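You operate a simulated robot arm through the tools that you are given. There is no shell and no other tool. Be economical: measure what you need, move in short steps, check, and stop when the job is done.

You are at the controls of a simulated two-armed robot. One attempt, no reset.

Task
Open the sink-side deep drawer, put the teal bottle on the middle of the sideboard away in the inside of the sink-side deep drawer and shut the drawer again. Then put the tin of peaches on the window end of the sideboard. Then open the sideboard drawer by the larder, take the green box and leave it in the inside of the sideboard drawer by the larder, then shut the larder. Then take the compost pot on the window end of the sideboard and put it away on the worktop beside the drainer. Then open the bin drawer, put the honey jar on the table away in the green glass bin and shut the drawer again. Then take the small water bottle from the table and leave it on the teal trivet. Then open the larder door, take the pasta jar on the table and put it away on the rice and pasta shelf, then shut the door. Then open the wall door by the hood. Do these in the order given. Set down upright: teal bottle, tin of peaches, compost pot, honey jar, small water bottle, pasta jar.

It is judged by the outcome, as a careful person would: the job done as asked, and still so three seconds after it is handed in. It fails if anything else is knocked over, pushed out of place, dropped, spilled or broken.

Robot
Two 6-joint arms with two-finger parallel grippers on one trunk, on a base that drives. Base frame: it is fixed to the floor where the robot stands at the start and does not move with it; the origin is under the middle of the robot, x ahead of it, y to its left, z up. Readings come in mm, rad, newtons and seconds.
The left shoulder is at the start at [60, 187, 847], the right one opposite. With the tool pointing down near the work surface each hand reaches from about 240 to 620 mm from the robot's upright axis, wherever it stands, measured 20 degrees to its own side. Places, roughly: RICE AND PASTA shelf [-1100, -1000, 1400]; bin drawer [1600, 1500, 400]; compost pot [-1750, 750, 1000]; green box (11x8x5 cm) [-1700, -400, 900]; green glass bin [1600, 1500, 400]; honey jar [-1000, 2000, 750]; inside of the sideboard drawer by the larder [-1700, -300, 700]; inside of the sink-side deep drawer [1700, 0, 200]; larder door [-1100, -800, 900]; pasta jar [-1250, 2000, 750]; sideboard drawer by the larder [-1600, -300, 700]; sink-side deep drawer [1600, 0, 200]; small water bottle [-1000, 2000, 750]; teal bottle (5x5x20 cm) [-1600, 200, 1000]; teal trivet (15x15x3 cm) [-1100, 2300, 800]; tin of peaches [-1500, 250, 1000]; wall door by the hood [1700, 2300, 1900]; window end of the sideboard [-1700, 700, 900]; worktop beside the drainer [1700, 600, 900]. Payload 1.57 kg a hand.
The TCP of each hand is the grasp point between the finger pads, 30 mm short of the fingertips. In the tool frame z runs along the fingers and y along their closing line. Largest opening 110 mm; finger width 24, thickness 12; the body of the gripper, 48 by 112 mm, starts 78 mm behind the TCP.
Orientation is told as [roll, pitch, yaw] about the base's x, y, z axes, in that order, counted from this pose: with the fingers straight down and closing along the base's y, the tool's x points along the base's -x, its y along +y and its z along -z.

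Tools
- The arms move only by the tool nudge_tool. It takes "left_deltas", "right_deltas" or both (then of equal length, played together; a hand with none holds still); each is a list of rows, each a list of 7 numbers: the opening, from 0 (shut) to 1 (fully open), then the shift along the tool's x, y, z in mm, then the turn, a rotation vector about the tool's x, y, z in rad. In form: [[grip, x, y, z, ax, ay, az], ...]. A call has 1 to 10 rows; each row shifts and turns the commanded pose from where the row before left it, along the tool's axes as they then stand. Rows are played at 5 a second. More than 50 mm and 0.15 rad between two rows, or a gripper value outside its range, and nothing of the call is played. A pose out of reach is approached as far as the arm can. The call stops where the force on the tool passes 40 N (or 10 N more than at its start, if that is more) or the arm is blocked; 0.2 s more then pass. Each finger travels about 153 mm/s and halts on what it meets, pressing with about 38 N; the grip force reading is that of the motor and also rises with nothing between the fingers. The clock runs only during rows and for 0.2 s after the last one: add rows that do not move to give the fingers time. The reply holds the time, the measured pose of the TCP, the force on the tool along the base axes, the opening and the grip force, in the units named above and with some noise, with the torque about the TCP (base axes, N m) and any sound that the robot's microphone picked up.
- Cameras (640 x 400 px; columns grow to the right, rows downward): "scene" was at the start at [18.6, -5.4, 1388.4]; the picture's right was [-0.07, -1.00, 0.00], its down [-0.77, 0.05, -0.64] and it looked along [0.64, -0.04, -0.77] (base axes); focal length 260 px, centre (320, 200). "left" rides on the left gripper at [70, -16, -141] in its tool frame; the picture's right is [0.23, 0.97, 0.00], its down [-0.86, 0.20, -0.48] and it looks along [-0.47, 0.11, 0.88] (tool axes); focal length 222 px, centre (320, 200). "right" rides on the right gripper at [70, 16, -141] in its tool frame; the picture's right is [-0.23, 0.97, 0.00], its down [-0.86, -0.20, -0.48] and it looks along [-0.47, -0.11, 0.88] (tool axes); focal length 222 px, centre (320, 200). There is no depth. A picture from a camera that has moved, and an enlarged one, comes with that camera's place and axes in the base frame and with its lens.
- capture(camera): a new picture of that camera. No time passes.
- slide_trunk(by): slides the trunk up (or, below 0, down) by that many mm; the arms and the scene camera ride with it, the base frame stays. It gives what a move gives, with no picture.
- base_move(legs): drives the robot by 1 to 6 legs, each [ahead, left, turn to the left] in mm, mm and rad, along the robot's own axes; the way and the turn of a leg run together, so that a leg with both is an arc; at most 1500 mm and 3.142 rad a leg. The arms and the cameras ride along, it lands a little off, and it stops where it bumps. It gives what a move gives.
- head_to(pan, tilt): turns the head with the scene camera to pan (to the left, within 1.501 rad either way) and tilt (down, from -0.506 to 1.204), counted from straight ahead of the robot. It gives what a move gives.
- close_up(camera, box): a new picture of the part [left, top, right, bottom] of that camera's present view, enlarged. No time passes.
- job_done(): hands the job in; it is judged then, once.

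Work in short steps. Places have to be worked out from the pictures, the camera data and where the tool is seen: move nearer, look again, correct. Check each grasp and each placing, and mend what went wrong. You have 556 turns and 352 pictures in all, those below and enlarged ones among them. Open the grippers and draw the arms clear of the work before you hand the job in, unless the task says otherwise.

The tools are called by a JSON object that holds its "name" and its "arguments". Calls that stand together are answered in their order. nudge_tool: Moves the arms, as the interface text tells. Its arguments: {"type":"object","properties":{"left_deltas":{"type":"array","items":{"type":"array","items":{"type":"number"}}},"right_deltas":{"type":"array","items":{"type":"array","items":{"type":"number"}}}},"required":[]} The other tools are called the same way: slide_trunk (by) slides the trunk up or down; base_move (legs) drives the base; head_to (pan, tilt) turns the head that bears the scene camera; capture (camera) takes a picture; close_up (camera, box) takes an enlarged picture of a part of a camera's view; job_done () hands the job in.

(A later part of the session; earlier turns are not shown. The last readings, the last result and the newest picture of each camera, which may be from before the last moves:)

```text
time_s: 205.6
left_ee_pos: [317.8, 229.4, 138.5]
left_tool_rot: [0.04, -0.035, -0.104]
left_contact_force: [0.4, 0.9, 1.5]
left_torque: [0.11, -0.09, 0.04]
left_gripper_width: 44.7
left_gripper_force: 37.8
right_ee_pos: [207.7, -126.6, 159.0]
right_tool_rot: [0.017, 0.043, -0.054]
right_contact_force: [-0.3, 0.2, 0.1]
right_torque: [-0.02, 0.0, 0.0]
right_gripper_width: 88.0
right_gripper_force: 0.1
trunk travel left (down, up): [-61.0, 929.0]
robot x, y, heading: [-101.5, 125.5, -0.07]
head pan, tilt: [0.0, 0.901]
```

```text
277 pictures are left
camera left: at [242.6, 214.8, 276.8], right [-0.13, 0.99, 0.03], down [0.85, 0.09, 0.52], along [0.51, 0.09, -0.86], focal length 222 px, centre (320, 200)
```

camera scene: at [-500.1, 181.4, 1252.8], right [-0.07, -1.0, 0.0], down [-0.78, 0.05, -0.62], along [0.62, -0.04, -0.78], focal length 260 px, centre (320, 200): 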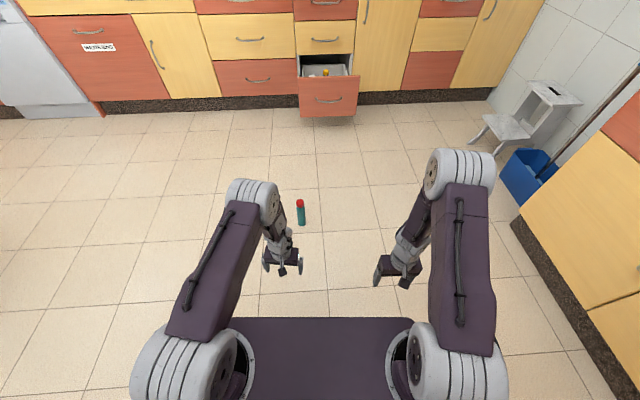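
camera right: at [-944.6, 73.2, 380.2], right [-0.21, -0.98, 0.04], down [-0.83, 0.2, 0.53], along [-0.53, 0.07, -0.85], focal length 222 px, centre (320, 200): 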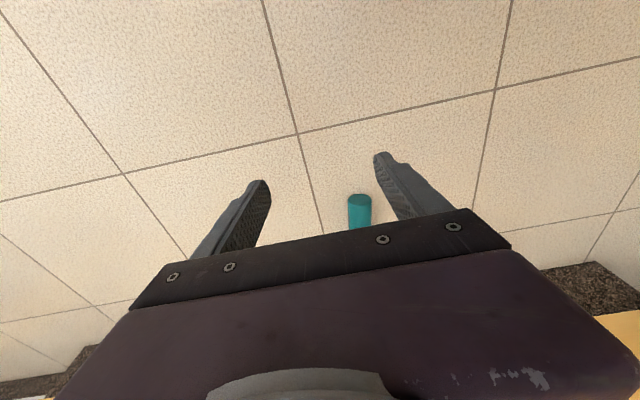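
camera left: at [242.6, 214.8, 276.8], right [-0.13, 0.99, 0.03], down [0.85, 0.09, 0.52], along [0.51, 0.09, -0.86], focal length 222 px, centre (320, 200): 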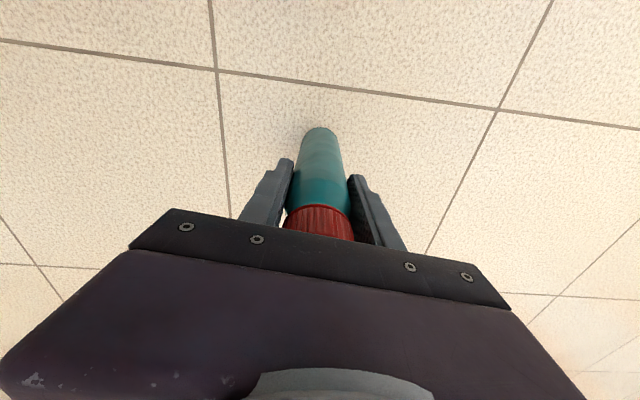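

Gripped from above (44.7 mm). Lift high with the trunk, straighten heading, and test whether the arm can extend again.

{"name": "slide_trunk", "arguments": {"by": 400}}

{"name": "slide_trunk", "arguments": {"by": 110}}

{"name": "nudge_tool", "arguments": {"left_deltas": [[0, 0, 0, -40, 0, 0, 0], [0, 0, 0, -40, 0.02, 0.02, 0], [0, 0, 0, 0, 0.02, 0.015, 0], [0, -20, 0, 0, 0, 0, 0], [0, -20, 0, 0, 0, 0, 0]]}}

{"name": "capture", "arguments": {"camera": "scene"}}

```text
time_s: 209.4
left_ee_pos: [317.8, 229.2, 538.2]
left_tool_rot: [0.041, -0.034, -0.105]
left_contact_force: [0.8, 0.5, 0.0]
left_torque: [0.01, 0.0, 0.03]
left_gripper_width: 44.7
left_gripper_force: 37.4
right_ee_pos: [208.5, -126.3, 559.3]
right_tool_rot: [0.018, 0.043, -0.051]
right_contact_force: [0.4, -0.5, -0.5]
right_torque: [0.0, 0.0, -0.02]
right_gripper_width: 88.1
right_gripper_force: 0.0
trunk travel left (down, up): [-461.0, 529.0]
robot x, y, heading: [-102.7, 127.4, -0.07]
head pan, tilt: [0.0, 0.901]
```

```text
time_s: 210.9
left_ee_pos: [317.6, 228.2, 648.1]
left_tool_rot: [0.042, -0.035, -0.104]
left_contact_force: [-0.3, -0.1, 0.3]
left_torque: [-0.01, -0.01, 0.0]
left_gripper_width: 44.7
left_gripper_force: 37.8
right_ee_pos: [207.9, -124.7, 668.5]
right_tool_rot: [0.016, 0.042, -0.051]
right_contact_force: [-0.1, 1.2, -1.1]
right_torque: [0.01, 0.0, -0.02]
right_gripper_width: 87.9
right_gripper_force: 0.2
trunk travel left (down, up): [-571.0, 419.0]
robot x, y, heading: [-105.9, 124.9, -0.068]
head pan, tilt: [0.0, 0.901]
```

```text
time_s: 212.1
left_ee_pos: [326.7, 230.1, 703.6]
left_tool_rot: [0.064, -0.049, -0.106]
left_contact_force: [0.5, 0.4, -1.2]
left_torque: [-0.01, 0.03, -0.03]
left_gripper_width: 44.8
left_gripper_force: 38.3
left hand out of reach, approached as far as the arm can: row 1, 2, 3, 4, 5
right_ee_pos: [208.1, -125.6, 669.1]
right_tool_rot: [0.017, 0.043, -0.053]
right_contact_force: [0.5, 0.1, -0.1]
right_torque: [0.01, 0.02, 0.0]
right_gripper_width: 88.0
right_gripper_force: 0.0
trunk travel left (down, up): [-571.0, 419.0]
robot x, y, heading: [-107.2, 128.7, -0.076]
head pan, tilt: [0.0, 0.901]
```

```text
276 pictures are left
camera scene: at [-87.9, 126.3, 1482.8], right [-0.07, -1.0, 0.0], down [-0.78, 0.06, -0.62], along [0.62, -0.05, -0.78], focal length 260 px, centre (320, 200)
```

scene: 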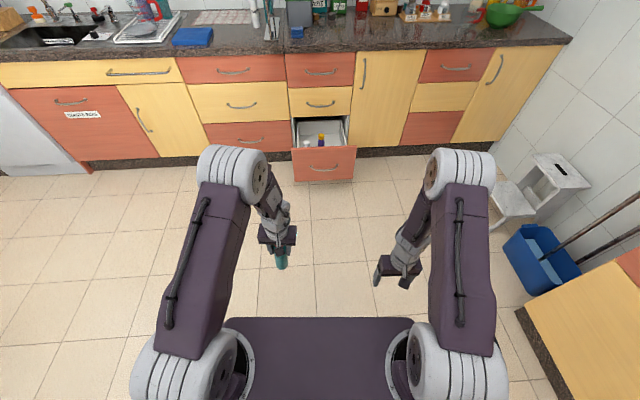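

The arm posture limits extension, but base and trunk moves suffice. Target drop about [1235, -85]; drive to a spot short of it and look.

{"name": "base_move", "arguments": {"legs": [[0, 0, 0.075], [600, -345, 0], [170, 0, 0]]}}

{"name": "capture", "arguments": {"camera": "scene"}}

{"name": "capture", "arguments": {"camera": "left"}}

```text
time_s: 217.4
left_ee_pos: [1094.5, -87.3, 703.2]
left_tool_rot: [0.063, -0.047, -0.031]
left_contact_force: [0.0, -0.4, -1.0]
left_torque: [0.01, 0.02, -0.01]
left_gripper_width: 44.5
left_gripper_force: 37.9
right_ee_pos: [1003.7, -450.6, 669.4]
right_tool_rot: [0.017, 0.044, 0.022]
right_contact_force: [1.5, 0.5, 0.3]
right_torque: [0.0, -0.02, 0.01]
right_gripper_width: 88.2
right_gripper_force: 0.1
trunk travel left (down, up): [-571.0, 419.0]
robot x, y, heading: [669.4, -219.9, -0.002]
head pan, tilt: [0.0, 0.901]
```

```text
275 pictures are left
camera scene: at [689.5, -221.3, 1482.8], right [0.0, -1.0, 0.0], down [-0.78, 0.0, -0.62], along [0.62, 0.0, -0.78], focal length 260 px, centre (320, 200)
```

scene: 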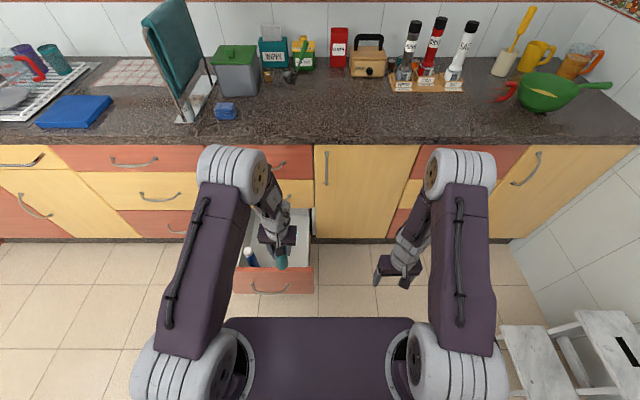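

```text
274 pictures are left
camera left: at [1018.2, -110.7, 840.6], right [-0.2, 0.98, 0.05], down [0.84, 0.14, 0.53], along [0.51, 0.15, -0.85], focal length 222 px, centre (320, 200)
```

left: 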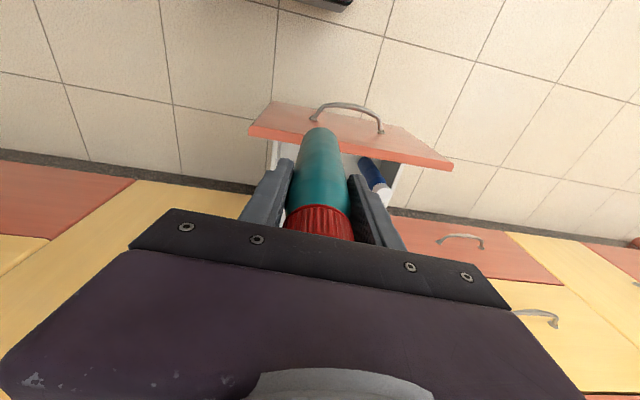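

Front panel spans y −193..208 with top z≈440; the blue bottle is at y≈125, purple near y≈26. Drive 140 mm ahead and look before lowering.

{"name": "base_move", "arguments": {"legs": [[140, 0, 0]]}}

{"name": "capture", "arguments": {"camera": "scene"}}

{"name": "capture", "arguments": {"camera": "left"}}

```text
time_s: 218.8
left_ee_pos: [1235.0, -89.2, 702.9]
left_tool_rot: [0.066, -0.047, -0.033]
left_contact_force: [0.2, -0.4, -2.0]
left_torque: [0.01, 0.01, -0.02]
left_gripper_width: 44.9
left_gripper_force: 38.0
right_ee_pos: [1143.6, -451.1, 669.2]
right_tool_rot: [0.019, 0.045, 0.023]
right_contact_force: [0.7, -0.4, -0.2]
right_torque: [0.01, 0.01, 0.02]
right_gripper_width: 88.0
right_gripper_force: 0.1
trunk travel left (down, up): [-571.0, 419.0]
robot x, y, heading: [810.8, -223.2, 0.0]
head pan, tilt: [0.0, 0.901]
```

```text
273 pictures are left
camera scene: at [829.3, -221.3, 1482.8], right [0.0, -1.0, 0.0], down [-0.78, 0.0, -0.62], along [0.62, 0.0, -0.78], focal length 260 px, centre (320, 200)
```

scene: 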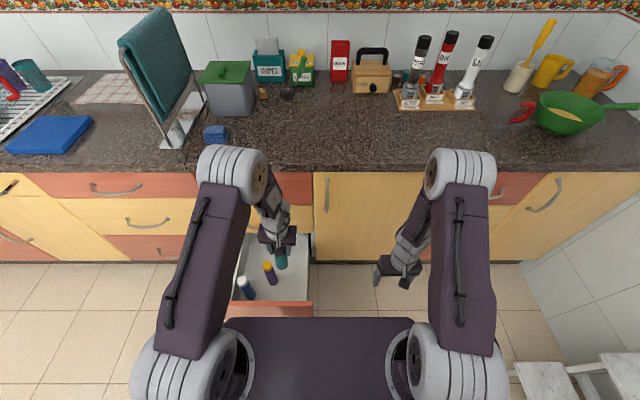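

```text
272 pictures are left
camera left: at [1158.4, -111.3, 840.7], right [-0.2, 0.98, 0.05], down [0.84, 0.14, 0.53], along [0.51, 0.15, -0.85], focal length 222 px, centre (320, 200)
```

left: 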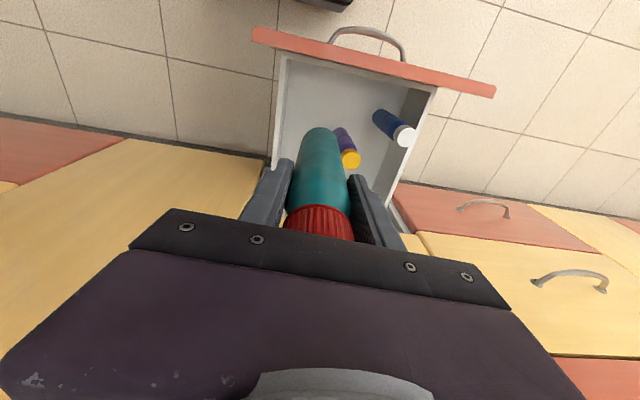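

Clear slot between purple bottle and right wall. Shift 10 ahead and 8 left, then lower by trunk in stages.

{"name": "base_move", "arguments": {"legs": [[12, 8, 0]]}}

{"name": "slide_trunk", "arguments": {"by": -250}}

{"name": "capture", "arguments": {"camera": "left"}}

{"name": "capture", "arguments": {"camera": "scene"}}

```text
time_s: 219.5
left_ee_pos: [1244.6, -80.1, 704.4]
left_tool_rot: [0.063, -0.049, -0.034]
left_contact_force: [-0.5, 1.1, -0.2]
left_torque: [0.0, -0.02, 0.01]
left_gripper_width: 44.8
left_gripper_force: 38.1
right_ee_pos: [1153.8, -443.0, 668.1]
right_tool_rot: [0.017, 0.041, 0.019]
right_contact_force: [0.2, -0.7, 0.7]
right_torque: [-0.01, 0.0, 0.02]
right_gripper_width: 87.7
right_gripper_force: 0.0
trunk travel left (down, up): [-571.0, 419.0]
robot x, y, heading: [824.9, -216.6, -0.001]
head pan, tilt: [0.0, 0.901]
```

```text
time_s: 222.1
left_ee_pos: [1246.1, -80.4, 452.6]
left_tool_rot: [0.063, -0.049, -0.037]
left_contact_force: [-0.6, 0.0, 0.4]
left_torque: [0.0, 0.0, 0.0]
left_gripper_width: 44.9
left_gripper_force: 37.8
right_ee_pos: [1152.8, -443.5, 419.0]
right_tool_rot: [0.017, 0.04, 0.017]
right_contact_force: [0.4, -0.1, 0.4]
right_torque: [-0.02, -0.02, 0.04]
right_gripper_width: 87.9
right_gripper_force: 0.1
trunk travel left (down, up): [-321.0, 669.0]
robot x, y, heading: [825.1, -210.3, -0.001]
head pan, tilt: [0.0, 0.901]
```

```text
271 pictures are left
camera left: at [1169.6, -103.5, 591.0], right [-0.2, 0.98, 0.05], down [0.84, 0.14, 0.53], along [0.51, 0.15, -0.85], focal length 222 px, centre (320, 200)
```

left: 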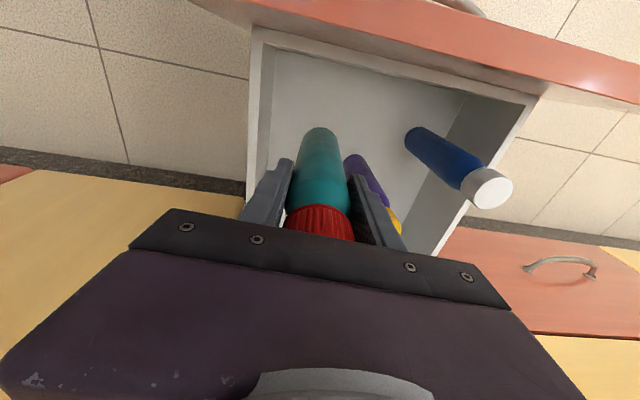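

```text
270 pictures are left
camera scene: at [840.1, -213.4, 1232.9], right [0.0, -1.0, 0.0], down [-0.78, 0.0, -0.62], along [0.62, 0.0, -0.78], focal length 260 px, centre (320, 200)
```

scene: 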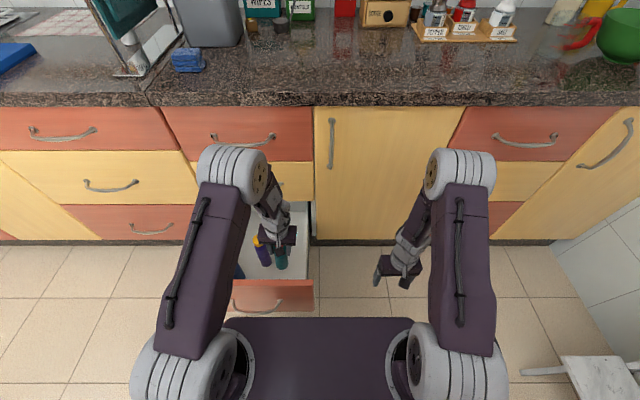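

Fine clearance. Lower 100 mm more, then small steps to contact.

{"name": "slide_trunk", "arguments": {"by": -100}}

{"name": "capture", "arguments": {"camera": "left"}}

{"name": "close_up", "arguments": {"camera": "scene", "box": [200, 150, 360, 320]}}

```text
time_s: 223.4
left_ee_pos: [1246.1, -80.9, 354.5]
left_tool_rot: [0.065, -0.051, -0.035]
left_contact_force: [-0.1, -0.6, -0.5]
left_torque: [-0.01, -0.01, 0.03]
left_gripper_width: 44.9
left_gripper_force: 38.1
right_ee_pos: [1153.1, -443.8, 320.0]
right_tool_rot: [0.019, 0.043, 0.018]
right_contact_force: [-0.2, -0.3, 0.1]
right_torque: [0.0, -0.03, 0.01]
right_gripper_width: 87.8
right_gripper_force: 0.0
trunk travel left (down, up): [-221.0, 769.0]
robot x, y, heading: [821.4, -214.3, -0.006]
head pan, tilt: [0.0, 0.901]
```

```text
269 pictures are left
camera left: at [1169.6, -103.5, 491.0], right [-0.2, 0.98, 0.05], down [0.84, 0.14, 0.53], along [0.51, 0.15, -0.85], focal length 222 px, centre (320, 200)
```

left: 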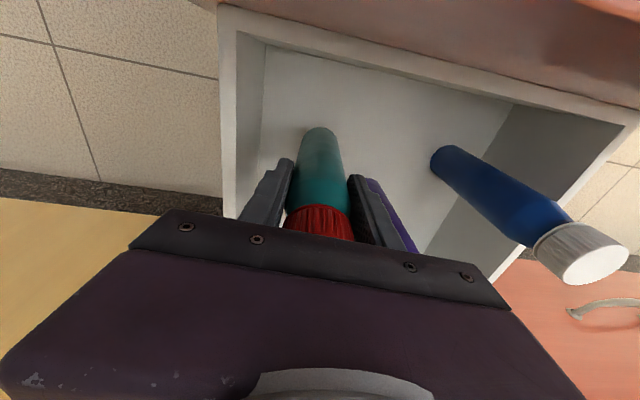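

```text
2.35 times, centred on (280, 235) of scene
camera zoom: at [840.0, -213.4, 1132.9], right [0.0, -1.0, 0.0], down [-0.78, 0.0, -0.62], along [0.62, 0.0, -0.78], focal length 612 px, centre (414, 118)
```

zoom: 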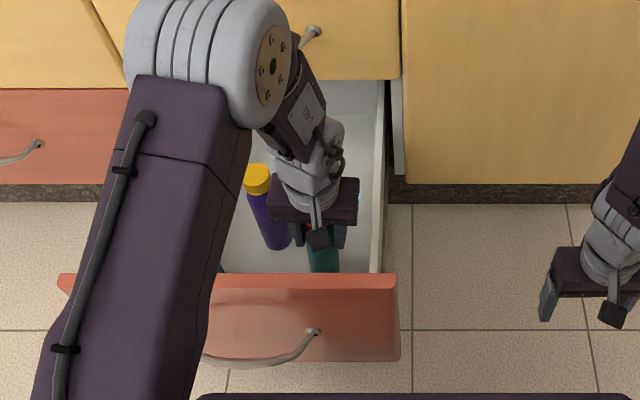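

Continue lowering in small steps until contact.

{"name": "slide_trunk", "arguments": {"by": -25}}

{"name": "slide_trunk", "arguments": {"by": -8}}

{"name": "slide_trunk", "arguments": {"by": -6}}

{"name": "capture", "arguments": {"camera": "left"}}

```text
time_s: 224.1
left_ee_pos: [1246.1, -81.7, 331.3]
left_tool_rot: [0.063, -0.057, -0.033]
left_contact_force: [1.7, 3.2, 27.8]
left_torque: [0.1, -0.27, -0.01]
left_gripper_width: 44.6
left_gripper_force: 37.7
right_ee_pos: [1152.7, -443.9, 294.8]
right_tool_rot: [0.016, 0.039, 0.019]
right_contact_force: [0.9, 0.0, 0.0]
right_torque: [0.02, -0.05, -0.01]
right_gripper_width: 88.1
right_gripper_force: 0.0
trunk travel left (down, up): [-196.0, 794.0]
robot x, y, heading: [821.3, -216.0, -0.003]
head pan, tilt: [0.0, 0.901]
```

```text
time_s: 224.7
left_ee_pos: [1246.1, -80.6, 322.6]
left_tool_rot: [0.065, -0.05, -0.035]
left_contact_force: [1.4, 3.2, 23.6]
left_torque: [0.09, -0.24, 0.04]
left_gripper_width: 44.5
left_gripper_force: 38.0
right_ee_pos: [1154.2, -442.3, 285.9]
right_tool_rot: [0.017, 0.04, 0.02]
right_contact_force: [-0.2, 1.3, 0.4]
right_torque: [0.01, 0.0, 0.02]
right_gripper_width: 88.1
right_gripper_force: 0.1
trunk travel left (down, up): [-188.0, 802.0]
robot x, y, heading: [821.2, -216.0, -0.004]
head pan, tilt: [0.0, 0.901]
```

```text
time_s: 225.3
left_ee_pos: [1246.1, -79.3, 316.1]
left_tool_rot: [0.065, -0.05, -0.035]
left_contact_force: [1.9, 2.6, 24.4]
left_torque: [0.01, -0.21, 0.07]
left_gripper_width: 44.7
left_gripper_force: 37.9
right_ee_pos: [1154.1, -442.9, 281.2]
right_tool_rot: [0.018, 0.04, 0.02]
right_contact_force: [0.5, -0.2, -0.2]
right_torque: [-0.02, -0.01, 0.03]
right_gripper_width: 88.0
right_gripper_force: 0.1
trunk travel left (down, up): [-182.0, 808.0]
robot x, y, heading: [818.0, -214.7, 0.001]
head pan, tilt: [0.0, 0.901]
```

```text
267 pictures are left
camera left: at [1169.0, -103.8, 452.6], right [-0.2, 0.98, 0.05], down [0.83, 0.14, 0.53], along [0.52, 0.15, -0.84], focal length 222 px, centre (320, 200)
```

left: 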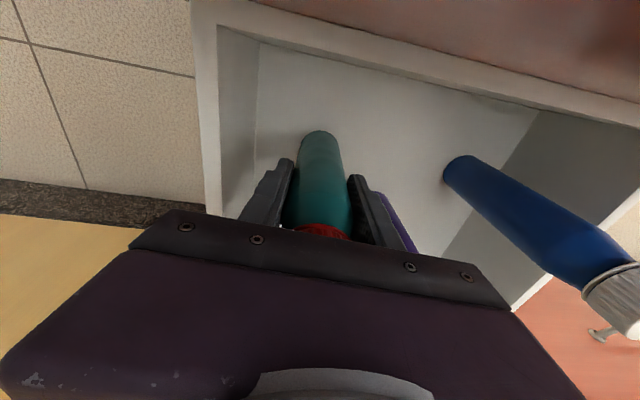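

Contact with the drawer floor (it had touched at ≈331 and slid slightly in the grip). Release gently and lift straight up.

{"name": "nudge_tool", "arguments": {"left_deltas": [[0.5, 0, 0, 0, 0, 0, 0], [0.6, 0, 0, 0, 0, 0, 0], [0.65, 0, 0, 0, 0, 0, 0]]}}

{"name": "capture", "arguments": {"camera": "left"}}

```text
time_s: 226.1
left_ee_pos: [1246.6, -79.4, 315.6]
left_tool_rot: [0.065, -0.051, -0.033]
left_contact_force: [-0.5, 0.4, 9.7]
left_torque: [-0.07, 0.02, -0.05]
left_gripper_width: 71.3
left_gripper_force: 0.1
right_ee_pos: [1154.2, -444.2, 280.0]
right_tool_rot: [0.018, 0.041, 0.02]
right_contact_force: [0.4, 0.7, -0.4]
right_torque: [0.03, 0.0, -0.01]
right_gripper_width: 87.9
right_gripper_force: 0.0
trunk travel left (down, up): [-182.0, 808.0]
robot x, y, heading: [821.5, -213.9, -0.0]
head pan, tilt: [0.0, 0.901]
```

```text
266 pictures are left
camera left: at [1169.2, -103.6, 452.0], right [-0.2, 0.98, 0.05], down [0.84, 0.14, 0.53], along [0.51, 0.15, -0.85], focal length 222 px, centre (320, 200)
```

left: 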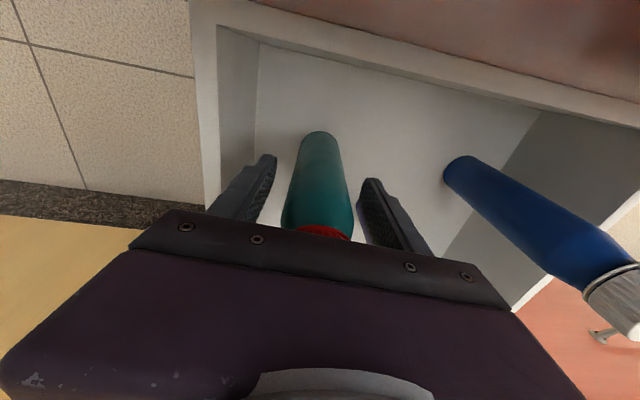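

The palm just rests on the cap; lift straight up by trunk.

{"name": "slide_trunk", "arguments": {"by": 15}}

{"name": "slide_trunk", "arguments": {"by": 250}}

{"name": "capture", "arguments": {"camera": "left"}}

{"name": "capture", "arguments": {"camera": "scene"}}

```text
time_s: 226.7
left_ee_pos: [1245.0, -80.4, 329.8]
left_tool_rot: [0.064, -0.05, -0.036]
left_contact_force: [-0.1, 0.1, 0.2]
left_torque: [0.0, 0.01, -0.02]
left_gripper_width: 71.6
left_gripper_force: 0.1
right_ee_pos: [1154.0, -442.0, 295.0]
right_tool_rot: [0.018, 0.043, 0.02]
right_contact_force: [-0.5, 0.6, 0.5]
right_torque: [0.01, 0.0, -0.02]
right_gripper_width: 88.1
right_gripper_force: 0.0
trunk travel left (down, up): [-197.0, 793.0]
robot x, y, heading: [821.0, -214.0, 0.002]
head pan, tilt: [0.0, 0.901]
```

```text
time_s: 229.3
left_ee_pos: [1246.4, -80.0, 578.5]
left_tool_rot: [0.064, -0.048, -0.036]
left_contact_force: [-0.4, -0.6, -0.4]
left_torque: [0.0, -0.02, 0.02]
left_gripper_width: 71.5
left_gripper_force: 0.0
right_ee_pos: [1152.9, -443.8, 545.1]
right_tool_rot: [0.018, 0.04, 0.02]
right_contact_force: [0.3, 0.2, 0.1]
right_torque: [0.02, 0.04, 0.0]
right_gripper_width: 88.1
right_gripper_force: 0.0
trunk travel left (down, up): [-447.0, 543.0]
robot x, y, heading: [819.4, -214.1, 0.002]
head pan, tilt: [0.0, 0.901]
```

```text
265 pictures are left
camera left: at [1169.7, -103.5, 716.9], right [-0.2, 0.98, 0.05], down [0.84, 0.14, 0.53], along [0.51, 0.15, -0.85], focal length 222 px, centre (320, 200)
```

left: 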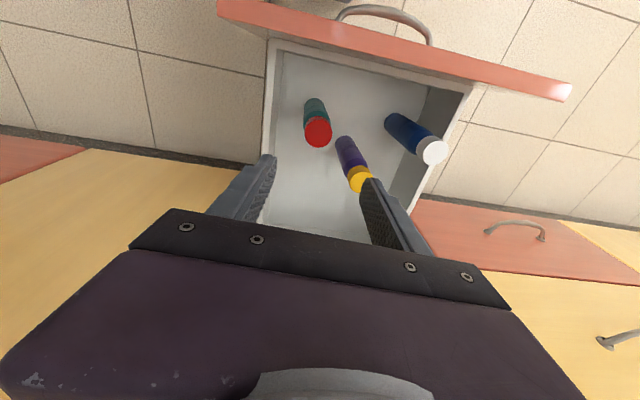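

```text
264 pictures are left
camera scene: at [840.3, -213.5, 1358.8], right [0.0, -1.0, 0.0], down [-0.78, 0.0, -0.62], along [0.62, 0.0, -0.78], focal length 260 px, centre (320, 200)
```

scene: 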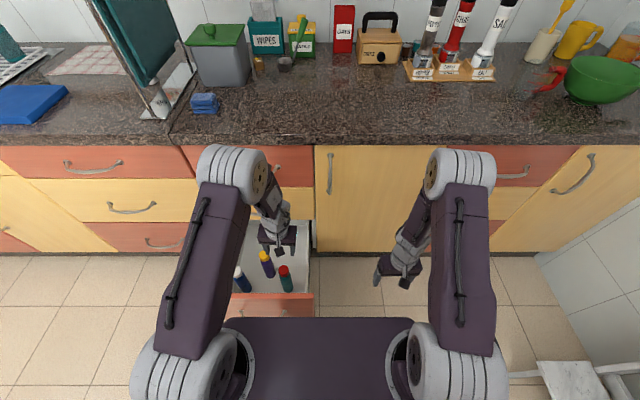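

Teal bottle stands upright in the drawer. Now shut: back off, close the left fingers, lower in front of the handle and push gently.

{"name": "base_move", "arguments": {"legs": [[-280, 0, 0], [0, 80, 0]]}}

{"name": "nudge_tool", "arguments": {"left_deltas": [[0, 0, 0, 0, 0, 0, 0], [0, 0, 0, 0, 0, 0, 0], [0, 0, 0, 0, 0, 0, 0]]}}

{"name": "slide_trunk", "arguments": {"by": -270}}

{"name": "capture", "arguments": {"camera": "scene"}}

```text
time_s: 231.9
left_ee_pos: [964.5, 1.6, 579.3]
left_tool_rot: [0.064, -0.048, -0.033]
left_contact_force: [0.1, 0.8, 0.6]
left_torque: [-0.06, -0.01, 0.02]
left_gripper_width: 71.4
left_gripper_force: 0.0
right_ee_pos: [870.2, -362.2, 545.4]
right_tool_rot: [0.016, 0.042, 0.018]
right_contact_force: [0.4, 0.3, 0.5]
right_torque: [-0.03, -0.01, 0.01]
right_gripper_width: 88.2
right_gripper_force: 0.0
trunk travel left (down, up): [-447.0, 543.0]
robot x, y, heading: [537.2, -128.1, -0.003]
head pan, tilt: [0.0, 0.901]
```

```text
time_s: 232.7
left_ee_pos: [964.0, -0.2, 580.5]
left_tool_rot: [0.066, -0.048, -0.036]
left_contact_force: [-0.1, 0.7, 0.0]
left_torque: [0.01, 0.0, 0.0]
left_gripper_width: 0.2
left_gripper_force: 22.0
right_ee_pos: [869.4, -362.5, 545.4]
right_tool_rot: [0.017, 0.042, 0.019]
right_contact_force: [0.4, 0.0, 0.3]
right_torque: [0.01, -0.01, 0.0]
right_gripper_width: 88.0
right_gripper_force: 0.0
trunk travel left (down, up): [-447.0, 543.0]
robot x, y, heading: [540.0, -132.9, -0.002]
head pan, tilt: [0.0, 0.901]
```

```text
time_s: 235.4
left_ee_pos: [962.9, -0.1, 310.0]
left_tool_rot: [0.065, -0.047, -0.035]
left_contact_force: [-0.1, -0.3, -0.3]
left_torque: [-0.03, 0.02, -0.01]
left_gripper_width: 0.1
left_gripper_force: 21.9
right_ee_pos: [871.1, -361.7, 274.5]
right_tool_rot: [0.018, 0.04, 0.019]
right_contact_force: [0.0, -1.0, 0.5]
right_torque: [0.0, 0.0, 0.05]
right_gripper_width: 88.0
right_gripper_force: 0.0
trunk travel left (down, up): [-177.0, 813.0]
robot x, y, heading: [541.2, -130.1, -0.006]
head pan, tilt: [0.0, 0.901]
```

```text
263 pictures are left
camera scene: at [557.6, -132.2, 1088.9], right [0.0, -1.0, 0.0], down [-0.78, 0.0, -0.62], along [0.62, 0.0, -0.78], focal length 260 px, centre (320, 200)
```

scene: 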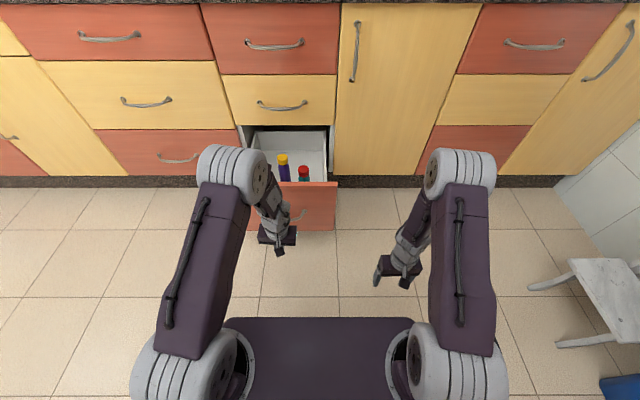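

To keep the wrist away from the upper drawers I tilt the hand forward 0.6 rad so the fingertips lead.

{"name": "nudge_tool", "arguments": {"left_deltas": [[0, 0, 0, 0, 0, -0.15, 0], [0, 0, 0, 0, 0, -0.15, 0], [0, 0, 0, 0, 0, -0.15, 0], [0, 0, 0, 0, 0, -0.15, 0], [0, 0, 0, 0, 0, -0.15, 0]]}}

{"name": "capture", "arguments": {"camera": "left"}}

```text
time_s: 236.7
left_ee_pos: [965.0, 26.8, 310.0]
left_tool_rot: [0.223, -0.634, -0.143]
left_contact_force: [1.4, -0.1, -0.5]
left_torque: [-0.03, -0.04, -0.01]
left_gripper_width: 0.0
left_gripper_force: 21.4
left hand out of reach, approached as far as the arm can: row 1, 2, 3
right_ee_pos: [871.3, -363.3, 274.8]
right_tool_rot: [0.017, 0.043, 0.019]
right_contact_force: [-0.8, 0.2, 0.5]
right_torque: [-0.05, 0.02, -0.03]
right_gripper_width: 88.1
right_gripper_force: 0.1
trunk travel left (down, up): [-177.0, 813.0]
robot x, y, heading: [541.9, -130.4, -0.002]
head pan, tilt: [0.0, 0.901]
```

```text
262 pictures are left
camera left: at [823.7, 0.3, 377.3], right [-0.17, 0.98, 0.04], down [0.4, 0.03, 0.92], along [0.9, 0.17, -0.4], focal length 222 px, centre (320, 200)
```

left: 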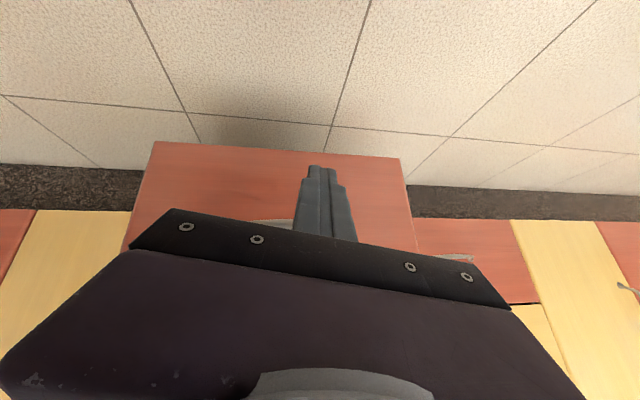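

Lower so the fingertips meet the panel below the bar, and push slowly.

{"name": "slide_trunk", "arguments": {"by": -70}}

{"name": "base_move", "arguments": {"legs": [[120, 0, 0], [20, 0, 0], [20, 0, 0], [20, 0, 0]]}}

{"name": "capture", "arguments": {"camera": "scene"}}

```text
time_s: 237.7
left_ee_pos: [963.9, 28.3, 240.5]
left_tool_rot: [0.224, -0.635, -0.142]
left_contact_force: [0.3, 0.1, 0.3]
left_torque: [-0.01, 0.0, -0.04]
left_gripper_width: 0.0
left_gripper_force: 21.1
right_ee_pos: [871.4, -362.5, 205.9]
right_tool_rot: [0.018, 0.042, 0.019]
right_contact_force: [0.1, 0.3, 0.0]
right_torque: [0.01, -0.01, -0.02]
right_gripper_width: 88.2
right_gripper_force: 0.0
trunk travel left (down, up): [-107.0, 883.0]
robot x, y, heading: [541.4, -133.7, -0.002]
head pan, tilt: [0.0, 0.901]
```

```text
time_s: 240.1
left_ee_pos: [1143.8, 26.8, 238.8]
left_tool_rot: [0.224, -0.632, -0.146]
left_contact_force: [0.1, -0.3, 0.5]
left_torque: [0.0, 0.01, -0.01]
left_gripper_width: 0.0
left_gripper_force: 21.0
right_ee_pos: [1050.5, -363.5, 206.1]
right_tool_rot: [0.019, 0.042, 0.018]
right_contact_force: [0.0, 0.4, 0.7]
right_torque: [0.02, -0.01, 0.01]
right_gripper_width: 88.0
right_gripper_force: 0.0
trunk travel left (down, up): [-107.0, 883.0]
robot x, y, heading: [717.3, -135.4, -0.003]
head pan, tilt: [0.0, 0.901]
```

```text
261 pictures are left
camera scene: at [737.5, -132.8, 1018.8], right [0.0, -1.0, 0.0], down [-0.78, 0.0, -0.62], along [0.62, 0.0, -0.78], focal length 260 px, centre (320, 200)
```

scene: 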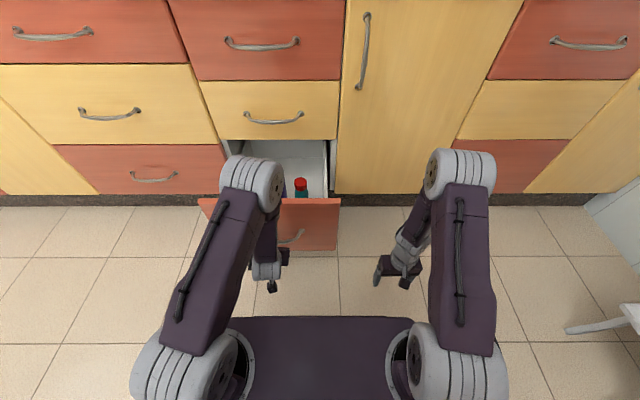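

It is being pushed. Continue in moderate legs.

{"name": "base_move", "arguments": {"legs": [[70, 0, 0], [70, 0, 0], [60, 0, 0], [30, 0, 0]]}}

{"name": "capture", "arguments": {"camera": "scene"}}

```text
time_s: 242.8
left_ee_pos: [1374.8, 26.2, 239.2]
left_tool_rot: [0.224, -0.633, -0.142]
left_contact_force: [-0.5, -0.1, 0.2]
left_torque: [-0.01, -0.02, -0.02]
left_gripper_width: 0.0
left_gripper_force: 21.1
right_ee_pos: [1280.4, -363.9, 204.8]
right_tool_rot: [0.018, 0.042, 0.019]
right_contact_force: [0.0, -0.9, 0.5]
right_torque: [-0.02, 0.02, -0.03]
right_gripper_width: 88.0
right_gripper_force: 0.1
trunk travel left (down, up): [-107.0, 883.0]
robot x, y, heading: [951.5, -134.7, -0.002]
head pan, tilt: [0.0, 0.901]
```

```text
260 pictures are left
camera scene: at [968.3, -133.4, 1018.8], right [0.0, -1.0, 0.0], down [-0.78, 0.0, -0.62], along [0.62, 0.0, -0.78], focal length 260 px, centre (320, 200)
```

scene: 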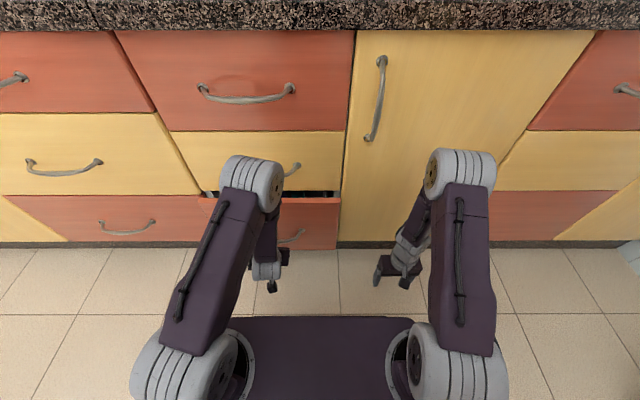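

Nearly shut. Finish with small legs; contact force will tell.

{"name": "base_move", "arguments": {"legs": [[30, 0, 0], [15, 0, 0]]}}

{"name": "capture", "arguments": {"camera": "scene"}}

```text
time_s: 244.0
left_ee_pos: [1420.9, 27.1, 239.4]
left_tool_rot: [0.223, -0.632, -0.144]
left_contact_force: [0.2, 0.2, 0.5]
left_torque: [-0.01, -0.01, 0.01]
left_gripper_width: 0.1
left_gripper_force: 21.4
right_ee_pos: [1327.1, -363.9, 205.3]
right_tool_rot: [0.016, 0.043, 0.02]
right_contact_force: [0.4, 0.9, -1.2]
right_torque: [0.0, 0.0, -0.01]
right_gripper_width: 87.7
right_gripper_force: 0.1
trunk travel left (down, up): [-107.0, 883.0]
robot x, y, heading: [997.0, -128.7, -0.005]
head pan, tilt: [0.0, 0.901]
```

```text
259 pictures are left
camera scene: at [1013.8, -133.5, 1018.8], right [0.0, -1.0, 0.0], down [-0.78, 0.0, -0.62], along [0.62, 0.0, -0.78], focal length 260 px, centre (320, 200)
```

scene: 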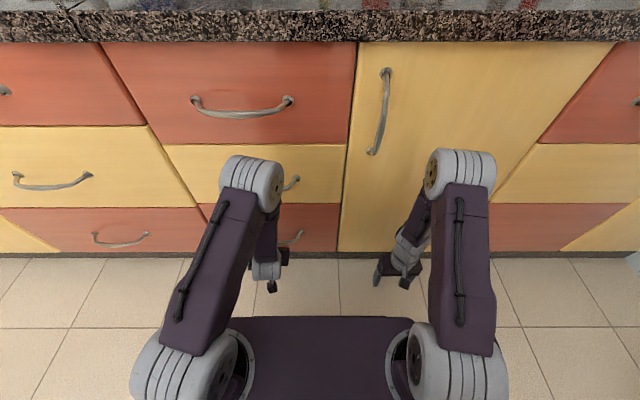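

Looks shut; press a few mm more to confirm by force, then back off.

{"name": "base_move", "arguments": {"legs": [[15, 0, 0]]}}

{"name": "base_move", "arguments": {"legs": [[-400, 0, 0]]}}

{"name": "capture", "arguments": {"camera": "scene"}}

```text
time_s: 244.9
left_ee_pos: [1427.4, 27.2, 236.3]
left_tool_rot: [0.223, -0.61, -0.14]
left_contact_force: [-0.9, -0.8, -0.6]
left_torque: [-0.01, 0.0, 0.0]
left_gripper_width: 0.2
left_gripper_force: 21.7
right_ee_pos: [1341.2, -364.4, 207.4]
right_tool_rot: [0.016, 0.042, 0.019]
right_contact_force: [-0.3, 0.4, 0.3]
right_torque: [0.04, -0.01, 0.02]
right_gripper_width: 88.0
right_gripper_force: 0.1
trunk travel left (down, up): [-107.0, 883.0]
robot x, y, heading: [1011.7, -134.0, 0.0]
head pan, tilt: [0.0, 0.901]
stopped in leg 1: the force on the tool passed its limit (the readings are from after the stop); the commanded pose is now the measured one
```

```text
time_s: 247.4
left_ee_pos: [1032.3, 28.8, 236.2]
left_tool_rot: [0.225, -0.61, -0.143]
left_contact_force: [-0.1, -0.3, 0.3]
left_torque: [0.01, 0.03, -0.03]
left_gripper_width: 0.1
left_gripper_force: 21.4
right_ee_pos: [946.1, -362.4, 204.5]
right_tool_rot: [0.019, 0.042, 0.018]
right_contact_force: [0.2, -0.5, 0.4]
right_torque: [0.0, 0.01, -0.01]
right_gripper_width: 87.9
right_gripper_force: 0.0
trunk travel left (down, up): [-107.0, 883.0]
robot x, y, heading: [617.4, -134.2, -0.005]
head pan, tilt: [0.0, 0.901]
```

```text
258 pictures are left
camera scene: at [633.1, -133.1, 1018.8], right [0.0, -1.0, 0.0], down [-0.78, 0.0, -0.62], along [0.62, 0.0, -0.78], focal length 260 px, centre (320, 200)
```

scene: 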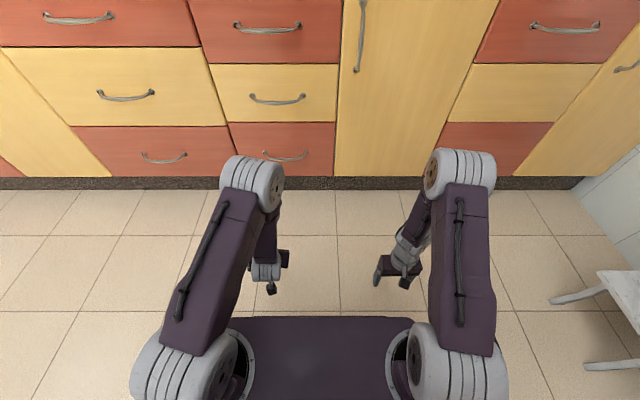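

Drawer is shut. Now get both arms back to their tidy posture: raise the trunk and level the left hand while drawing it in.

{"name": "slide_trunk", "arguments": {"by": 300}}

{"name": "nudge_tool", "arguments": {"left_deltas": [[0, 25, 0, -25, 0, 0.12, 0], [0, 25, 0, -20, 0, 0.12, 0], [0, 25, 0, -15, 0.05, 0.12, 0], [0, 25, 0, 0, 0.05, 0.12, 0], [0, 20, 0, 0, 0.05, 0.12, 0], [0, 0, 0, 0, 0.05, 0, -0.1]]}}

{"name": "nudge_tool", "arguments": {"right_deltas": [[0.8, 0, 0, 0, 0.017, -0.042, 0], [0.8, -20, 20, 0, 0, 0, 0], [0.8, -20, 20, 0, 0, 0, 0]]}}

{"name": "capture", "arguments": {"camera": "scene"}}

```text
time_s: 250.4
left_ee_pos: [1032.7, 28.9, 535.7]
left_tool_rot: [0.223, -0.612, -0.14]
left_contact_force: [0.5, -0.1, 0.9]
left_torque: [0.01, 0.02, -0.03]
left_gripper_width: 0.0
left_gripper_force: 21.4
right_ee_pos: [947.4, -363.1, 506.7]
right_tool_rot: [0.02, 0.041, 0.017]
right_contact_force: [-0.3, -0.6, -0.3]
right_torque: [-0.02, -0.02, -0.03]
right_gripper_width: 88.2
right_gripper_force: 0.1
trunk travel left (down, up): [-407.0, 583.0]
robot x, y, heading: [614.7, -135.4, -0.001]
head pan, tilt: [0.0, 0.901]
```

```text
time_s: 251.8
left_ee_pos: [891.0, 30.4, 541.8]
left_tool_rot: [-0.016, -0.019, 0.058]
left_contact_force: [1.0, -0.3, 0.5]
left_torque: [-0.02, 0.02, -0.02]
left_gripper_width: 0.1
left_gripper_force: 21.5
right_ee_pos: [946.2, -364.5, 505.9]
right_tool_rot: [0.017, 0.042, 0.017]
right_contact_force: [0.1, 0.8, -0.4]
right_torque: [-0.04, 0.05, 0.02]
right_gripper_width: 87.9
right_gripper_force: 0.0
trunk travel left (down, up): [-407.0, 583.0]
robot x, y, heading: [612.8, -132.2, 0.0]
head pan, tilt: [0.0, 0.901]
```

```text
time_s: 252.6
left_ee_pos: [891.9, 29.6, 542.3]
left_tool_rot: [-0.016, -0.018, 0.058]
left_contact_force: [0.0, 0.3, 0.8]
left_torque: [-0.02, 0.01, -0.04]
left_gripper_width: 0.0
left_gripper_force: 21.8
right_ee_pos: [979.9, -331.0, 508.5]
right_tool_rot: [0.003, -0.016, 0.019]
right_contact_force: [0.3, -0.3, -0.6]
right_torque: [-0.03, 0.01, -0.01]
right_gripper_width: 88.1
right_gripper_force: 0.1
right hand out of reach, approached as far as the arm can: row 1, 3
trunk travel left (down, up): [-407.0, 583.0]
robot x, y, heading: [613.7, -134.5, -0.002]
head pan, tilt: [0.0, 0.901]
```

```text
257 pictures are left
camera scene: at [632.7, -133.2, 1318.8], right [0.0, -1.0, 0.0], down [-0.78, 0.0, -0.62], along [0.62, 0.0, -0.78], focal length 260 px, centre (320, 200)
```

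scene: 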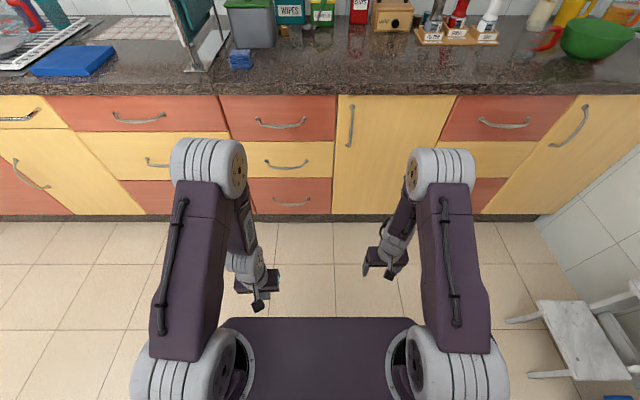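

Test the left arm extension from here (it reports no flag now), and draw the right hand in.

{"name": "nudge_tool", "arguments": {"left_deltas": [[0.5, 0, 0, 0, -0.016, 0.018, 0.058], [0.5, -40, 0, 0, 0, 0, 0], [0.5, -40, 0, 0, 0, 0, 0], [0.5, -40, 0, 0, 0, 0, 0], [0.5, -40, 0, 0, 0, 0, 0]], "right_deltas": [[0.8, 40, 0, 0, 0, 0, 0], [0.8, 40, 0, 0, 0, 0, 0], [0.8, 0, 0, 0, 0, 0.016, 0.02], [0.8, 0, 0, -30, 0, 0, 0], [0.8, 0, 0, 0, 0, 0, 0]]}}

```text
time_s: 253.8
left_ee_pos: [1053.8, 30.9, 542.1]
left_tool_rot: [0.002, -0.001, -0.001]
left_contact_force: [-0.5, -0.6, -0.2]
left_torque: [-0.01, 0.03, 0.02]
left_gripper_width: 54.9
left_gripper_force: 0.1
right_ee_pos: [919.2, -309.2, 536.1]
right_tool_rot: [0.077, 0.022, 0.007]
right_contact_force: [0.2, -0.5, 0.4]
right_torque: [0.02, -0.03, 0.03]
right_gripper_width: 88.1
right_gripper_force: 0.0
right hand out of reach, approached as far as the arm can: row 1, 2, 3
trunk travel left (down, up): [-407.0, 583.0]
robot x, y, heading: [615.1, -131.1, -0.0]
head pan, tilt: [0.0, 0.901]
```

Left arm is healthy again. Do the same manoeuvre with the right: tilt forward, then level while drawing in.

{"name": "nudge_tool", "arguments": {"right_deltas": [[0.8, -30, 0, 0, 0.03, -0.14, 0], [0.8, -30, 0, 0, 0.03, -0.14, 0], [0.8, -30, 0, 0, 0.02, -0.14, 0], [0.8, -30, 0, 0, 0, -0.14, 0], [0.8, 0, 0, 0, 0, -0.1, 0]]}}

{"name": "nudge_tool", "arguments": {"right_deltas": [[0.8, 25, 0, -25, 0, 0.12, 0], [0.8, 25, 0, -20, 0, 0.12, 0], [0.8, 25, 0, -15, 0, 0.12, 0], [0.8, 25, 0, 0, 0, 0.12, 0], [0.8, 20, 0, 0, 0, 0.12, 0], [0.8, 20, 0, 0, 0, 0.06, 0]]}}

```text
time_s: 255.0
left_ee_pos: [1052.6, 31.2, 541.8]
left_tool_rot: [-0.001, -0.001, -0.002]
left_contact_force: [0.7, -0.1, -0.4]
left_torque: [-0.01, 0.03, 0.02]
left_gripper_width: 55.1
left_gripper_force: 0.1
right_ee_pos: [1036.6, -310.2, 559.2]
right_tool_rot: [-0.002, -0.638, -0.006]
right_contact_force: [-0.4, -0.2, 0.5]
right_torque: [0.02, -0.01, -0.03]
right_gripper_width: 87.9
right_gripper_force: 0.1
trunk travel left (down, up): [-407.0, 583.0]
robot x, y, heading: [614.7, -134.3, 0.004]
head pan, tilt: [0.0, 0.901]
```

```text
time_s: 256.4
left_ee_pos: [1052.4, 30.9, 540.9]
left_tool_rot: [0.001, -0.002, -0.003]
left_contact_force: [-0.5, 0.6, -0.1]
left_torque: [-0.01, 0.02, -0.01]
left_gripper_width: 54.9
left_gripper_force: 0.0
right_ee_pos: [884.1, -307.1, 560.1]
right_tool_rot: [-0.002, 0.023, -0.009]
right_contact_force: [0.5, -0.1, -0.3]
right_torque: [-0.03, -0.01, -0.04]
right_gripper_width: 88.2
right_gripper_force: 0.1
right hand out of reach, approached as far as the arm can: row 3
trunk travel left (down, up): [-407.0, 583.0]
robot x, y, heading: [615.8, -130.5, 0.004]
head pan, tilt: [0.0, 0.901]
```

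Right is level; test its extension.

{"name": "nudge_tool", "arguments": {"right_deltas": [[0.8, -40, 0, 0, 0, -0.023, 0], [0.8, -40, 0, 0, 0, 0, 0], [0.8, -40, 0, 0, 0, 0, 0], [0.8, 0, 0, 30, 0, 0, 0]]}}

{"name": "capture", "arguments": {"camera": "scene"}}

```text
time_s: 257.4
left_ee_pos: [1054.2, 30.3, 541.9]
left_tool_rot: [0.002, -0.001, -0.001]
left_contact_force: [-0.6, -0.6, 0.7]
left_torque: [0.03, 0.0, 0.03]
left_gripper_width: 55.0
left_gripper_force: 0.0
right_ee_pos: [1004.6, -307.3, 529.3]
right_tool_rot: [-0.001, 0.0, -0.009]
right_contact_force: [0.2, -0.4, 0.3]
right_torque: [0.0, 0.02, 0.0]
right_gripper_width: 88.1
right_gripper_force: 0.1
trunk travel left (down, up): [-407.0, 583.0]
robot x, y, heading: [615.1, -135.5, -0.003]
head pan, tilt: [0.0, 0.901]
```

```text
256 pictures are left
camera scene: at [633.6, -133.2, 1318.9], right [0.0, -1.0, 0.0], down [-0.78, 0.0, -0.62], along [0.62, 0.0, -0.78], focal length 260 px, centre (320, 200)
```

scene: 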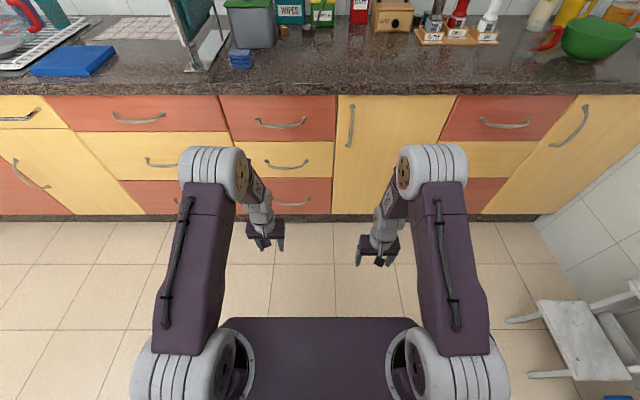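

Both arms are healthy. Next: restore the green oil bottle. Raise the hands, turn round and drive to a safe distance from the sideboard.

{"name": "nudge_tool", "arguments": {"left_deltas": [[0.8, 40, 0, -40, 0, 0, 0], [0.8, 30, 0, -40, 0, 0, 0], [0.8, 0, 0, -40, 0, 0, 0]]}}

{"name": "base_move", "arguments": {"legs": [[-500, 0, 0], [0, 0, 3.14]]}}

{"name": "slide_trunk", "arguments": {"by": 400}}

{"name": "slide_trunk", "arguments": {"by": 100}}

{"name": "capture", "arguments": {"camera": "scene"}}

```text
refused: row 1 steps farther than a row can; nothing moved
```

```text
time_s: 267.6
left_ee_pos: [-320.7, -290.8, 541.7]
left_tool_rot: [0.001, -0.002, 3.13]
left_contact_force: [-0.5, -0.1, -0.8]
left_torque: [0.0, -0.01, -0.02]
left_gripper_width: 54.6
left_gripper_force: 0.1
right_ee_pos: [-265.4, 46.2, 529.5]
right_tool_rot: [-0.002, -0.001, 3.123]
right_contact_force: [0.4, 0.7, -0.1]
right_torque: [-0.02, 0.03, 0.02]
right_gripper_width: 88.0
right_gripper_force: 0.1
trunk travel left (down, up): [-407.0, 583.0]
robot x, y, heading: [119.6, -130.6, 3.126]
head pan, tilt: [0.0, 0.901]
```

```text
time_s: 271.5
left_ee_pos: [-319.9, -291.1, 941.8]
left_tool_rot: [0.001, -0.002, 3.133]
left_contact_force: [0.1, 0.1, -0.2]
left_torque: [0.0, 0.01, -0.04]
left_gripper_width: 55.1
left_gripper_force: 0.1
right_ee_pos: [-266.5, 46.7, 929.1]
right_tool_rot: [-0.001, 0.0, 3.121]
right_contact_force: [-0.1, 0.2, -0.7]
right_torque: [0.01, -0.02, -0.01]
right_gripper_width: 88.2
right_gripper_force: 0.0
trunk travel left (down, up): [-807.0, 183.0]
robot x, y, heading: [119.0, -129.3, 3.132]
head pan, tilt: [0.0, 0.901]
```

```text
time_s: 272.8
left_ee_pos: [-320.1, -291.5, 1040.6]
left_tool_rot: [0.0, -0.001, 3.132]
left_contact_force: [-1.6, 0.3, -0.1]
left_torque: [-0.01, 0.04, -0.02]
left_gripper_width: 54.9
left_gripper_force: 0.1
right_ee_pos: [-267.0, 47.2, 1030.0]
right_tool_rot: [-0.001, 0.0, 3.122]
right_contact_force: [-0.2, 0.6, -0.2]
right_torque: [0.02, -0.01, 0.02]
right_gripper_width: 87.9
right_gripper_force: 0.1
trunk travel left (down, up): [-907.0, 83.0]
robot x, y, heading: [123.5, -131.8, 3.136]
head pan, tilt: [0.0, 0.901]
```

```text
255 pictures are left
camera scene: at [105.9, -132.2, 1818.8], right [0.01, 1.0, 0.0], down [0.78, -0.01, -0.62], along [-0.62, 0.01, -0.78], focal length 260 px, centre (320, 200)
```

scene: 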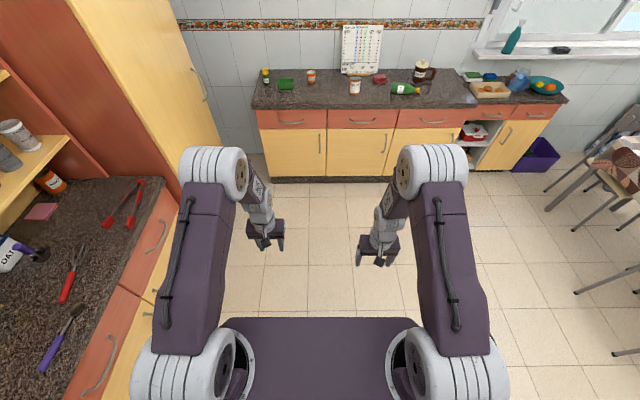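

Retract the left hand, yaw the right by 90° so it closes across the lying bottle, and drive near.

{"name": "nudge_tool", "arguments": {"left_deltas": [[0.8, 30, 0, -35, 0, 0, 0], [0.8, 30, 0, -35, 0, 0, 0], [0.8, 30, 0, -20, 0, 0, 0], [0.8, 0, 0, 0, 0, 0, 0], [0.8, 0, 0, 0, 0, 0, 0], [0.8, 0, 0, 0, 0, 0, 0], [0.8, 0, 0, 0, 0, 0, 0], [0.8, 0, 0, 0, 0, 0, 0], [0.8, 0, 0, 0, 0, 0, 0], [0.8, 0, 0, 0, 0, 0, 0]], "right_deltas": [[1, 0, 0, 0, 0, 0, 0.15], [1, 0, 0, 0, 0, 0, 0.15], [1, 0, 0, 0, 0, 0, 0.15], [1, 0, 0, 0, 0, 0, 0.15], [1, 0, 0, 0, 0, 0, 0.15], [1, 0, 0, 0, 0, 0, 0.15], [1, 0, 0, 0, 0, 0, 0.15], [1, 0, 0, 0, 0, 0, 0.15], [1, 0, 0, 0, 0, 0, 0.15], [1, 0, 0, 0, 0, 0, 0.15]]}}

{"name": "base_move", "arguments": {"legs": [[600, -410, 0], [550, 0, 0]]}}

{"name": "capture", "arguments": {"camera": "scene"}}

{"name": "capture", "arguments": {"camera": "right"}}

```text
time_s: 275.0
left_ee_pos: [-229.5, -291.8, 1132.1]
left_tool_rot: [0.0, -0.001, 3.133]
left_contact_force: [-0.2, 0.0, -0.8]
left_torque: [0.06, 0.0, 0.02]
left_gripper_width: 88.2
left_gripper_force: 0.0
right_ee_pos: [-266.9, 46.2, 1029.5]
right_tool_rot: [-0.001, -0.001, 1.621]
right_contact_force: [-0.1, 0.0, 0.3]
right_torque: [0.0, -0.02, -0.01]
right_gripper_width: 110.0
right_gripper_force: 0.0
trunk travel left (down, up): [-907.0, 83.0]
robot x, y, heading: [123.2, -130.8, 3.13]
head pan, tilt: [0.0, 0.901]
```

```text
time_s: 281.7
left_ee_pos: [-1370.0, 137.6, 1132.4]
left_tool_rot: [0.0, -0.001, 3.128]
left_contact_force: [1.1, -0.4, 0.5]
left_torque: [0.0, 0.03, 0.02]
left_gripper_width: 87.9
left_gripper_force: 0.0
right_ee_pos: [-1405.1, 477.0, 1029.6]
right_tool_rot: [-0.002, -0.002, 1.623]
right_contact_force: [-0.4, 0.1, -0.7]
right_torque: [-0.01, 0.02, 0.02]
right_gripper_width: 109.7
right_gripper_force: 0.0
trunk travel left (down, up): [-907.0, 83.0]
robot x, y, heading: [-1020.9, 298.1, 3.129]
head pan, tilt: [0.0, 0.901]
```

```text
254 pictures are left
camera scene: at [-1032.3, 297.1, 1818.9], right [0.01, 1.0, 0.0], down [0.78, -0.01, -0.62], along [-0.62, 0.01, -0.78], focal length 260 px, centre (320, 200)
```

scene: 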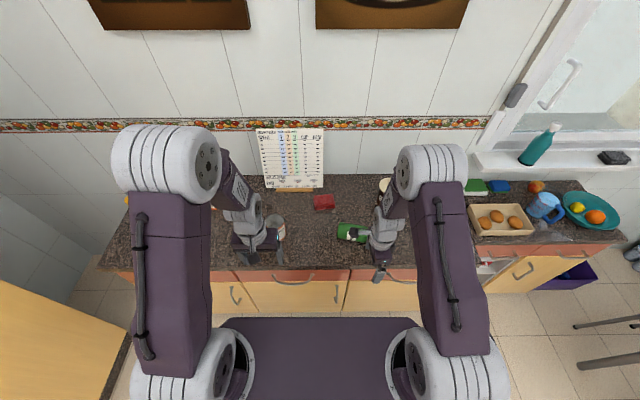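

```text
253 pictures are left
camera right: at [-1418.8, 406.7, 1170.6], right [-0.98, 0.18, 0.0], down [0.16, 0.86, 0.48], along [0.08, 0.47, -0.88], focal length 222 px, centre (320, 200)
```

right: 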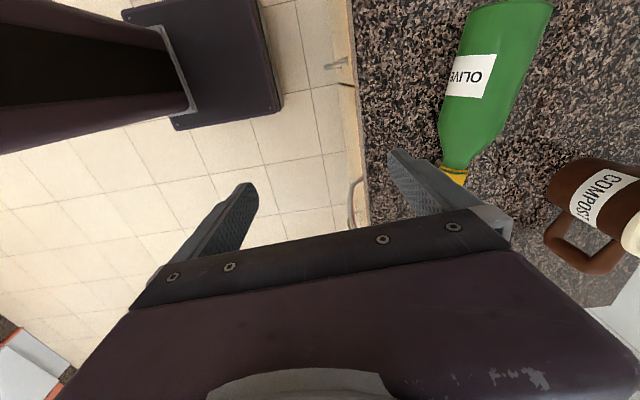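

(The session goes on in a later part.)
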